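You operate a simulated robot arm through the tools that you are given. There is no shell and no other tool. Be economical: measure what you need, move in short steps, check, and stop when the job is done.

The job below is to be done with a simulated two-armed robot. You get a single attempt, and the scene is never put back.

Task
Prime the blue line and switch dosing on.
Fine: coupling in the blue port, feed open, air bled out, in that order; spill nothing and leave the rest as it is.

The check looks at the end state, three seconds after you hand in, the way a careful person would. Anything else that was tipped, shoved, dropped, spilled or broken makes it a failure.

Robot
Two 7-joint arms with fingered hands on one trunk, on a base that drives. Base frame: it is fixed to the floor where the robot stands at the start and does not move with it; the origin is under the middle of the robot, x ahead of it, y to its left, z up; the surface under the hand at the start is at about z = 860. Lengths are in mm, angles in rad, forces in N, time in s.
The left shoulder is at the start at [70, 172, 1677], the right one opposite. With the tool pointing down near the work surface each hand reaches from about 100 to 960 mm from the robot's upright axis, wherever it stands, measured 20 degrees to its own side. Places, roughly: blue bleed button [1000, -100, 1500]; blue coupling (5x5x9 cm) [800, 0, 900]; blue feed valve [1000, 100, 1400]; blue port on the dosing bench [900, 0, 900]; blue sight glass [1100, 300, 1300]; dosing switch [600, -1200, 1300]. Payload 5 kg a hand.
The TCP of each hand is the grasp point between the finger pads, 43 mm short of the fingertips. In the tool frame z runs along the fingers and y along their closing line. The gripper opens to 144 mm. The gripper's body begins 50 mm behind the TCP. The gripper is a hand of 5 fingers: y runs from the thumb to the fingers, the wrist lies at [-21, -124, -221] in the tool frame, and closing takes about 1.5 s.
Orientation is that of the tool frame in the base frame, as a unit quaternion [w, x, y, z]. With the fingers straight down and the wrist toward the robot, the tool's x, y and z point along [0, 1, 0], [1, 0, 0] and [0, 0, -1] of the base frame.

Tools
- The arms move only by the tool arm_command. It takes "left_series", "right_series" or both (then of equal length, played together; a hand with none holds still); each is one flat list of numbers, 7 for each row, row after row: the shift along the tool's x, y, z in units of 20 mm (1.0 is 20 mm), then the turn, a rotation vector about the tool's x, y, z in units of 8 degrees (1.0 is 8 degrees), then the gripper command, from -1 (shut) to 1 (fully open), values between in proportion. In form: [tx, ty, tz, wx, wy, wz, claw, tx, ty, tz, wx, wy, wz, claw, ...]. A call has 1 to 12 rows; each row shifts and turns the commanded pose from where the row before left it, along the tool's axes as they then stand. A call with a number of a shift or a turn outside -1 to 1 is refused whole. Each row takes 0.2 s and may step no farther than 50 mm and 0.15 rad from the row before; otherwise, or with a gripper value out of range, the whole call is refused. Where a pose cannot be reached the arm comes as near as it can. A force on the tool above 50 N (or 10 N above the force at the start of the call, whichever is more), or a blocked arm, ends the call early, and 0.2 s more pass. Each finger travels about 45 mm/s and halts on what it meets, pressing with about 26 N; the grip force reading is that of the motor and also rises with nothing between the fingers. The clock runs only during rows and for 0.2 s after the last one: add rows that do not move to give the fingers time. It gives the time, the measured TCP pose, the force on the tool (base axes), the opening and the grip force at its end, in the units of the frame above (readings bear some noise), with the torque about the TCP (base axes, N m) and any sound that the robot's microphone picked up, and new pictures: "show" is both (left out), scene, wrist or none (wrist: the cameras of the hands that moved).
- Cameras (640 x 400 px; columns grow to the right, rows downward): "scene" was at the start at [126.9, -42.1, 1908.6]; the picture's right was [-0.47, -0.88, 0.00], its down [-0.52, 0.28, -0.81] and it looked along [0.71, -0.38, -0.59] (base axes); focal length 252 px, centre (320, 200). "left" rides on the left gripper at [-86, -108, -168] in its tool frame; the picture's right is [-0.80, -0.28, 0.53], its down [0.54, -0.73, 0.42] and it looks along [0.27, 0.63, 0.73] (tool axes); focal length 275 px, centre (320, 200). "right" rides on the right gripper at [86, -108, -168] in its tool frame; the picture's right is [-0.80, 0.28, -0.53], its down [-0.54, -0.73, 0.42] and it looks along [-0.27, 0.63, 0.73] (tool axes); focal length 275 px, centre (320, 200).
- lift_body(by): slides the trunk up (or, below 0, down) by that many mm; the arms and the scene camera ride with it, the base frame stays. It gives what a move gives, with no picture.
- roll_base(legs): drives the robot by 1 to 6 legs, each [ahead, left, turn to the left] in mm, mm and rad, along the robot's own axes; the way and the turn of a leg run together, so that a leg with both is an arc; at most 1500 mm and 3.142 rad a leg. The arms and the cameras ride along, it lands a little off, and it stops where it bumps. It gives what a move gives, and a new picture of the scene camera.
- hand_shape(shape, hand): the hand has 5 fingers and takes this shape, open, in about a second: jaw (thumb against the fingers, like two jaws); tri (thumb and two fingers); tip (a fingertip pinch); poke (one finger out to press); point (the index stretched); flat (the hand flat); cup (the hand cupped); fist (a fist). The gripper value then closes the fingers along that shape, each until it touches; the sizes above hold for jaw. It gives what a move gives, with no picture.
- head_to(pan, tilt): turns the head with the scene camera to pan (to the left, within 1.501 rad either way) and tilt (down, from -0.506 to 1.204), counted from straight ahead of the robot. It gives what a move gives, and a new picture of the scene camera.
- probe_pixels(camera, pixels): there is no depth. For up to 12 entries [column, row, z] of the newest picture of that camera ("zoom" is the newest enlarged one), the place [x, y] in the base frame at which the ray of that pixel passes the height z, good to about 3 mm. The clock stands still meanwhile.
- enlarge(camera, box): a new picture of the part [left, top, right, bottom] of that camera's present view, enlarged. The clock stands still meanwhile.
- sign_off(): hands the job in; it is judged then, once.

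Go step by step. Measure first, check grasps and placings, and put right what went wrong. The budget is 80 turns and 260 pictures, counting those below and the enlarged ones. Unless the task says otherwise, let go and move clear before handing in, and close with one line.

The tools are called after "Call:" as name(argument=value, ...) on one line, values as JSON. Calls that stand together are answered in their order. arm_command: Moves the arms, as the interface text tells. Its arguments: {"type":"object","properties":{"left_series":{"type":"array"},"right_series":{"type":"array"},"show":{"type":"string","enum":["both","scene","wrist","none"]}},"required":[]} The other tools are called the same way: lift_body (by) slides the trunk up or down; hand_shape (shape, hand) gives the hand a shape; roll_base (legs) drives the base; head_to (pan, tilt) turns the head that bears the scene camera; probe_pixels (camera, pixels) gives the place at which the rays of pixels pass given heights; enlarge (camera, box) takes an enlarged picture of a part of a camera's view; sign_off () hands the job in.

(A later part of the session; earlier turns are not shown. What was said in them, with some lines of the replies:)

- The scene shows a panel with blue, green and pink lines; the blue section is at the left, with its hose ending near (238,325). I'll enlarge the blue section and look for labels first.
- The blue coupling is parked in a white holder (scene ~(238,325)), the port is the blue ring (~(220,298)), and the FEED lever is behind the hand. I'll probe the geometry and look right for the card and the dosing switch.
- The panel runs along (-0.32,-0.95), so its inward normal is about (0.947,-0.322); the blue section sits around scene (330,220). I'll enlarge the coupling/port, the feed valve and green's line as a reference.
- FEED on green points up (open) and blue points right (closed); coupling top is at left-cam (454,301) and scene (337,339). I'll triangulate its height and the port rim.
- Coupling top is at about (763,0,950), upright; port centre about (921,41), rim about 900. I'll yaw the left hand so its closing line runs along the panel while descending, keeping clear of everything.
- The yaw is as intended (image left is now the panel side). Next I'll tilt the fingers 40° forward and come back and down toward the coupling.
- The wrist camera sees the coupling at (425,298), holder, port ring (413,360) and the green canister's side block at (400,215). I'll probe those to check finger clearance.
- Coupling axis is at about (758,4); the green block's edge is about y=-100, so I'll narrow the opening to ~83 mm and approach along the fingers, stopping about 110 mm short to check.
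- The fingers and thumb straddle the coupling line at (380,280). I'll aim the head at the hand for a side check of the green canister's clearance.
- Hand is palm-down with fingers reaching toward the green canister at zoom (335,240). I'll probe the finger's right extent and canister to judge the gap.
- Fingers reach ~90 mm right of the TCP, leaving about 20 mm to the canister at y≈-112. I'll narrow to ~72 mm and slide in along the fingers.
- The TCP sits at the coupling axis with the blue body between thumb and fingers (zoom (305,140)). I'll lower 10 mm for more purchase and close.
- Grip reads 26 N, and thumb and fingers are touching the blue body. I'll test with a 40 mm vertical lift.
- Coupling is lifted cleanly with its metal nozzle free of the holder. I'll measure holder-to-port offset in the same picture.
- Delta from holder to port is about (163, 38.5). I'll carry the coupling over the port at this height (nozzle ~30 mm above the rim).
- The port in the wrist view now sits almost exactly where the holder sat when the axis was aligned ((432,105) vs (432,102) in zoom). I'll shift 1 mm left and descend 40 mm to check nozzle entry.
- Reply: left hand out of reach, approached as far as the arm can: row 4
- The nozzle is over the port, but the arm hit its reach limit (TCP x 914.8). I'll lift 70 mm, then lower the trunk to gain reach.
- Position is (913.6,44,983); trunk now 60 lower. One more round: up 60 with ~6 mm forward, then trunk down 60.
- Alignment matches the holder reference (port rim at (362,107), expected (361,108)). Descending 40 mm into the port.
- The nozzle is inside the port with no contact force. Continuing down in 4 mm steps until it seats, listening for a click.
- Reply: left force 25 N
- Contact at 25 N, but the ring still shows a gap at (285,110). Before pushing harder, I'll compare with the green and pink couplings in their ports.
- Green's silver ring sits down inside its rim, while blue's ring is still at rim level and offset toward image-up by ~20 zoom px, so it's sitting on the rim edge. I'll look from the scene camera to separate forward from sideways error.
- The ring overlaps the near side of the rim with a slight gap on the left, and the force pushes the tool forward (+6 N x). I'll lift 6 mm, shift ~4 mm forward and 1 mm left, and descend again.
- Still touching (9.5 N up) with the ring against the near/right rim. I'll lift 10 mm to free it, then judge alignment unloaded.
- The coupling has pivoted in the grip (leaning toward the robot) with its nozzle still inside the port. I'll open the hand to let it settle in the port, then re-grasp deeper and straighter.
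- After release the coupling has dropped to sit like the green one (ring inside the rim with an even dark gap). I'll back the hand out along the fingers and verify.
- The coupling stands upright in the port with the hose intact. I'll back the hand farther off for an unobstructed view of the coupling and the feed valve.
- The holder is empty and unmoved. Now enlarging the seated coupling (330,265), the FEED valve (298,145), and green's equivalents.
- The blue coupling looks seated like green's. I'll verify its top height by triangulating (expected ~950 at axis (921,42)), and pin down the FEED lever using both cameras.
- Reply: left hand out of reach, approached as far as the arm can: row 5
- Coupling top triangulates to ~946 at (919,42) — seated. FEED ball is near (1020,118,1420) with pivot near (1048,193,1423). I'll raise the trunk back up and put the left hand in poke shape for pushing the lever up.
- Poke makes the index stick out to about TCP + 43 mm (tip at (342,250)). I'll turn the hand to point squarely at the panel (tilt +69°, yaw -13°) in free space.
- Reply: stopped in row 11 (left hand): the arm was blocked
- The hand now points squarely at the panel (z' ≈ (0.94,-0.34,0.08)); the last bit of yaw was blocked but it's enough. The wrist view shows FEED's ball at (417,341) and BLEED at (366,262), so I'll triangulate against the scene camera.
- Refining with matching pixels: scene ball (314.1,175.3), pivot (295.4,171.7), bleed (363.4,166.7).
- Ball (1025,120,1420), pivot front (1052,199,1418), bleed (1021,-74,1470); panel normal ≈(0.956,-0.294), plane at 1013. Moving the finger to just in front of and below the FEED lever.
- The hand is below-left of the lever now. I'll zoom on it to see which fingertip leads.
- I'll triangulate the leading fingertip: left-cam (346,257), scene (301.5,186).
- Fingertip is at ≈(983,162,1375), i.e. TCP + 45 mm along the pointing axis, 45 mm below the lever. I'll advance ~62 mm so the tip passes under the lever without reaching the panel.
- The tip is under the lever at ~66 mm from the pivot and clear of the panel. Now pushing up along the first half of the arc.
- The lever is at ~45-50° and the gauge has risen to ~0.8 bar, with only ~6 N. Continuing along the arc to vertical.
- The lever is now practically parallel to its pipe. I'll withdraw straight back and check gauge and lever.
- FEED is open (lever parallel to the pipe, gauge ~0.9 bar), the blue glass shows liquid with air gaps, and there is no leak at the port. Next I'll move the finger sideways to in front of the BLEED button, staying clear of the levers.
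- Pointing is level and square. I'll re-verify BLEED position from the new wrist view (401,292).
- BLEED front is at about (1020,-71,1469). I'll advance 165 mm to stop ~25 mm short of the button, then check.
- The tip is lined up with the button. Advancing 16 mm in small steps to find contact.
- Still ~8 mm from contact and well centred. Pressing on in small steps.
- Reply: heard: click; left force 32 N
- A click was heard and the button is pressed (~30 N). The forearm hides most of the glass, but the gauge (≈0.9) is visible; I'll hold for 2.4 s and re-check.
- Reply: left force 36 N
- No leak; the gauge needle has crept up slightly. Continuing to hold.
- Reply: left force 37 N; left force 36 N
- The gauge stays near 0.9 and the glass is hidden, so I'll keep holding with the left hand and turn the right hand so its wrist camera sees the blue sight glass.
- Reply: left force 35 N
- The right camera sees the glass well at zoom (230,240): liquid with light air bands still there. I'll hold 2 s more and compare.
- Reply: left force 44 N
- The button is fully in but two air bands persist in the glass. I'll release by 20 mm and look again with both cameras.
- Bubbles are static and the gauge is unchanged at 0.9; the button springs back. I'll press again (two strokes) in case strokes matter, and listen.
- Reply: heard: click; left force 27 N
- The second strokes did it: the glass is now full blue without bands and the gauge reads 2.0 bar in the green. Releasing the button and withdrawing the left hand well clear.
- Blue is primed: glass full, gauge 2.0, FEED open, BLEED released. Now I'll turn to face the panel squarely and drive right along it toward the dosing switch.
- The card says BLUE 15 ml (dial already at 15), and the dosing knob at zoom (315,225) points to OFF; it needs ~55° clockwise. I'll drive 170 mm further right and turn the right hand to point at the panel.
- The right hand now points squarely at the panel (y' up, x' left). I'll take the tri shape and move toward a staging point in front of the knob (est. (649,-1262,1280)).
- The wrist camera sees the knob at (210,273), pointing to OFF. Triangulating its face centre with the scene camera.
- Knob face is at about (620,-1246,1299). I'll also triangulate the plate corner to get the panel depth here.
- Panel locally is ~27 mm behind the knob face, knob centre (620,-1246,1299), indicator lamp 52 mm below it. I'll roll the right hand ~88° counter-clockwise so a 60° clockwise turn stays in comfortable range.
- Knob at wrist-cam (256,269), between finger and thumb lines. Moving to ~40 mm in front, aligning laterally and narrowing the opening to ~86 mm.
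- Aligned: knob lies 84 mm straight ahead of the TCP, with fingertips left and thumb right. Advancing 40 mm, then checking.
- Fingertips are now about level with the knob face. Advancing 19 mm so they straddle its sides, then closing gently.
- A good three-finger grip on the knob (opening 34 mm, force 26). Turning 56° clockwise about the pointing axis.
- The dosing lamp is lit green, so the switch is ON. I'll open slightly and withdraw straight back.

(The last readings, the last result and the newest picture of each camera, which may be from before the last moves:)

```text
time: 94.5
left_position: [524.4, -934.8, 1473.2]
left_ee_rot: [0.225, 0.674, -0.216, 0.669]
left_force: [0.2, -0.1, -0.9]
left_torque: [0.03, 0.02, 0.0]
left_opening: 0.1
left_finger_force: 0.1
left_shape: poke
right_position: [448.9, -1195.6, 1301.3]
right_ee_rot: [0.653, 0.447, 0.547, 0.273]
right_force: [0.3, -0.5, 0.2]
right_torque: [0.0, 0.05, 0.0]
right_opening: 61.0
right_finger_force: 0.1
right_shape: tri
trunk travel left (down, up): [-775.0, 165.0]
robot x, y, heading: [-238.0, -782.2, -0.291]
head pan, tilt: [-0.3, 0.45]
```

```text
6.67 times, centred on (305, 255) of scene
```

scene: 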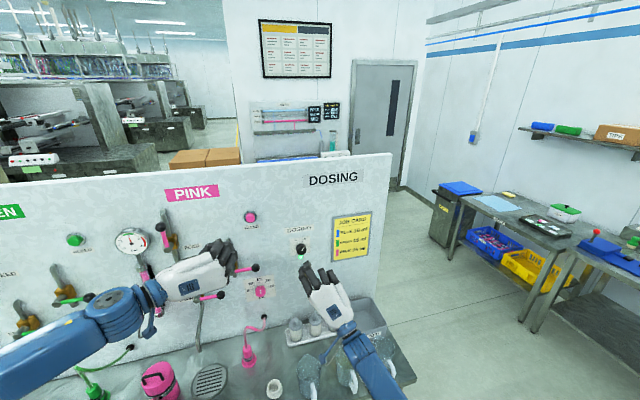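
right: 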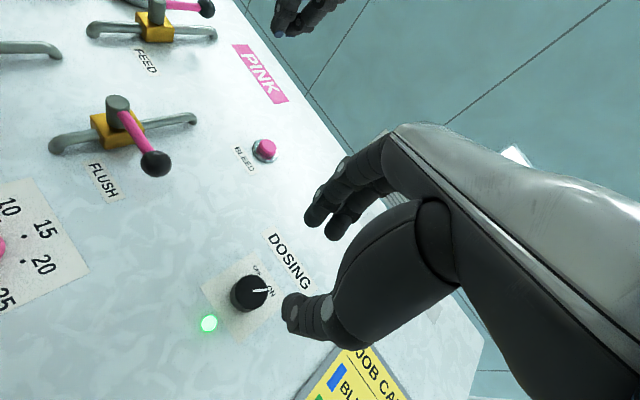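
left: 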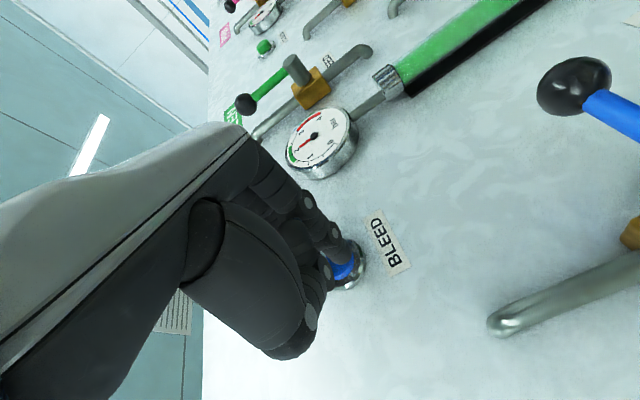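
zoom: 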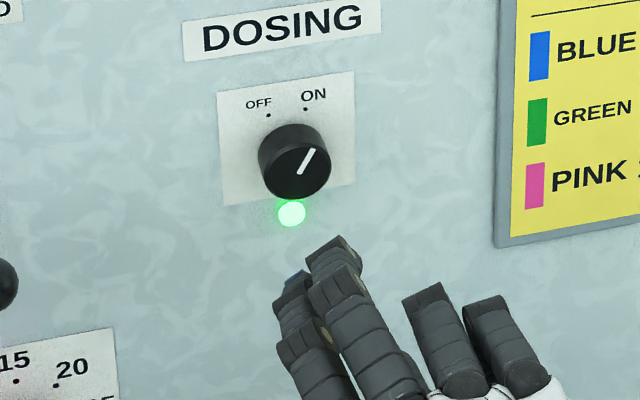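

DOSING points to ON with the lamp green. Last check: look left at the blue line and bench.

Call:
head_to(pan=0.55, tilt=0.45)

Call:
enlarge(camera="scene", box=[150, 130, 390, 330])

```text
time: 95.7
left_position: [525.6, -934.2, 1471.6]
left_ee_rot: [0.225, 0.674, -0.216, 0.67]
left_force: [0.0, -0.1, 0.1]
left_torque: [0.01, -0.01, -0.01]
left_opening: 0.0
left_finger_force: 0.0
left_shape: poke
right_position: [449.8, -1195.3, 1300.9]
right_ee_rot: [0.652, 0.448, 0.547, 0.274]
right_force: [-0.1, 0.6, 0.2]
right_torque: [0.02, 0.04, 0.01]
right_opening: 60.6
right_finger_force: 0.1
right_shape: tri
trunk travel left (down, up): [-775.0, 165.0]
robot x, y, heading: [-235.6, -779.2, -0.29]
head pan, tilt: [0.55, 0.45]
```

scene: 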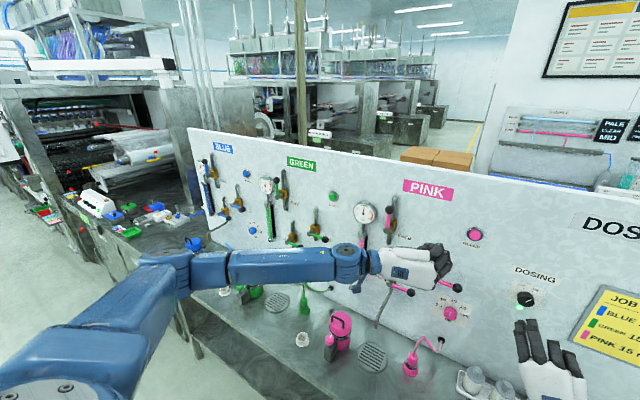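

```text
2.00 times, centred on (270, 230) of scene
```

zoom: 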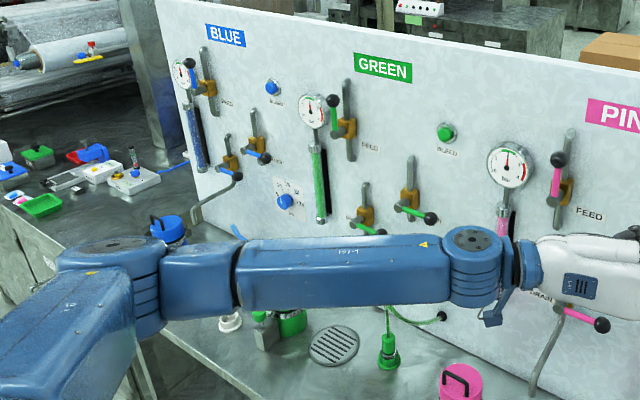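

Blue gauge and glass look full, but the left arm hides the coupling. I'll raise the left hand and check the port one last time.

Call:
arm_command(left_series=[1, 0, -0.5, 0, 0, 0, 1, 1, 0, -0.5, 0, 0, 0, 1, 1, 0, -0.5, 0, 0, 0, 1, 1, 0, -0.5, 0, 0, 0, 1, 1, 0, -0.5, 0, 0, 0, 1, 1, 0, -0.5, 0, 0, 0, 1, 1, 0, -0.5, 0, 0, 0, 1, 1, 0, -0.5, 0, 0, 0, 1], show="scene")

Call:
enlarge(camera="scene", box=[180, 130, 280, 210])

Call:
enlarge(camera="scene", box=[190, 230, 290, 310])

```text
time: 97.5
left_position: [462.4, -884.5, 1632.8]
left_ee_rot: [0.226, 0.674, -0.218, 0.669]
left_force: [0.3, 0.3, 0.4]
left_torque: [-0.04, 0.04, -0.01]
left_opening: 0.1
left_finger_force: 0.0
left_shape: poke
right_position: [449.1, -1195.0, 1301.4]
right_ee_rot: [0.653, 0.448, 0.547, 0.273]
right_force: [0.1, 0.4, 0.7]
right_torque: [0.0, -0.03, -0.02]
right_opening: 60.9
right_finger_force: 0.1
right_shape: tri
trunk travel left (down, up): [-775.0, 165.0]
robot x, y, heading: [-239.5, -777.9, -0.291]
head pan, tilt: [0.55, 0.45]
```

scene: 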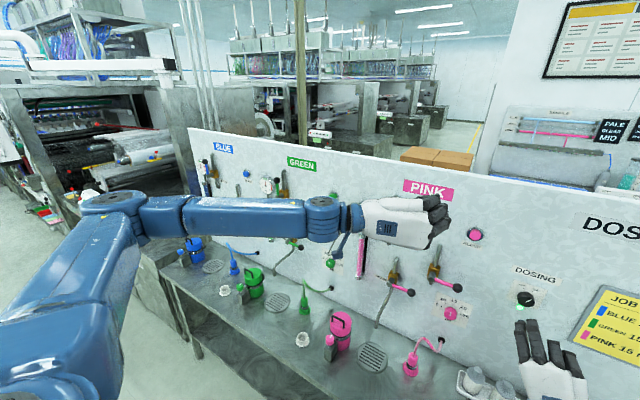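

```text
5.00 times, centred on (230, 170) of scene
```

zoom: 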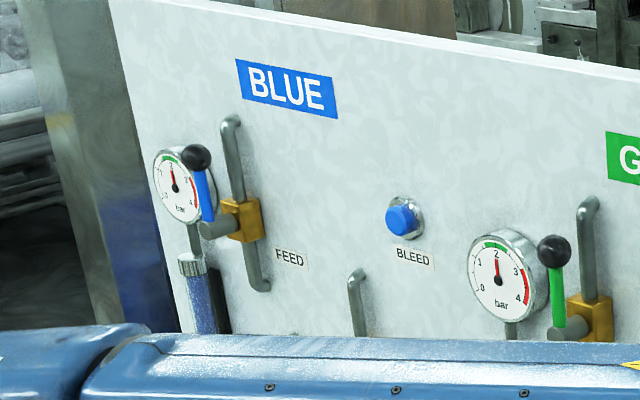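

```text
5.00 times, centred on (240, 270) of scene
```

zoom: 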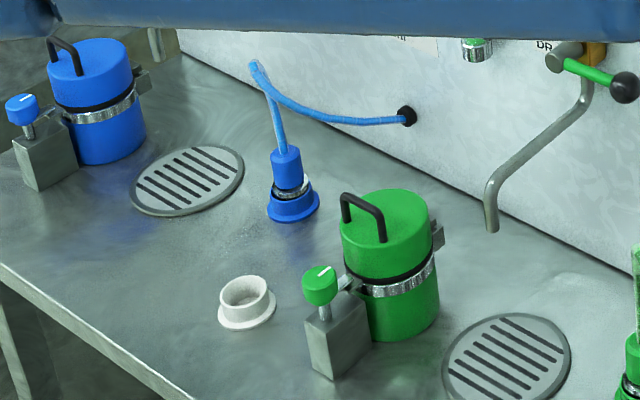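

The coupling is upright in the blue port, the bench is dry, FEED is open at 2 bar with the line full, and dosing is ON with its lamp green. Both hands are clear, so I'm handing in.

Call:
sign_off()

```text
The job is handed in.
```

The blue line is primed and dosing is on: the coupling is in the blue port, the feed is open, the air is bled out with the gauge at 2 bar, and I saw no spill on the bench.
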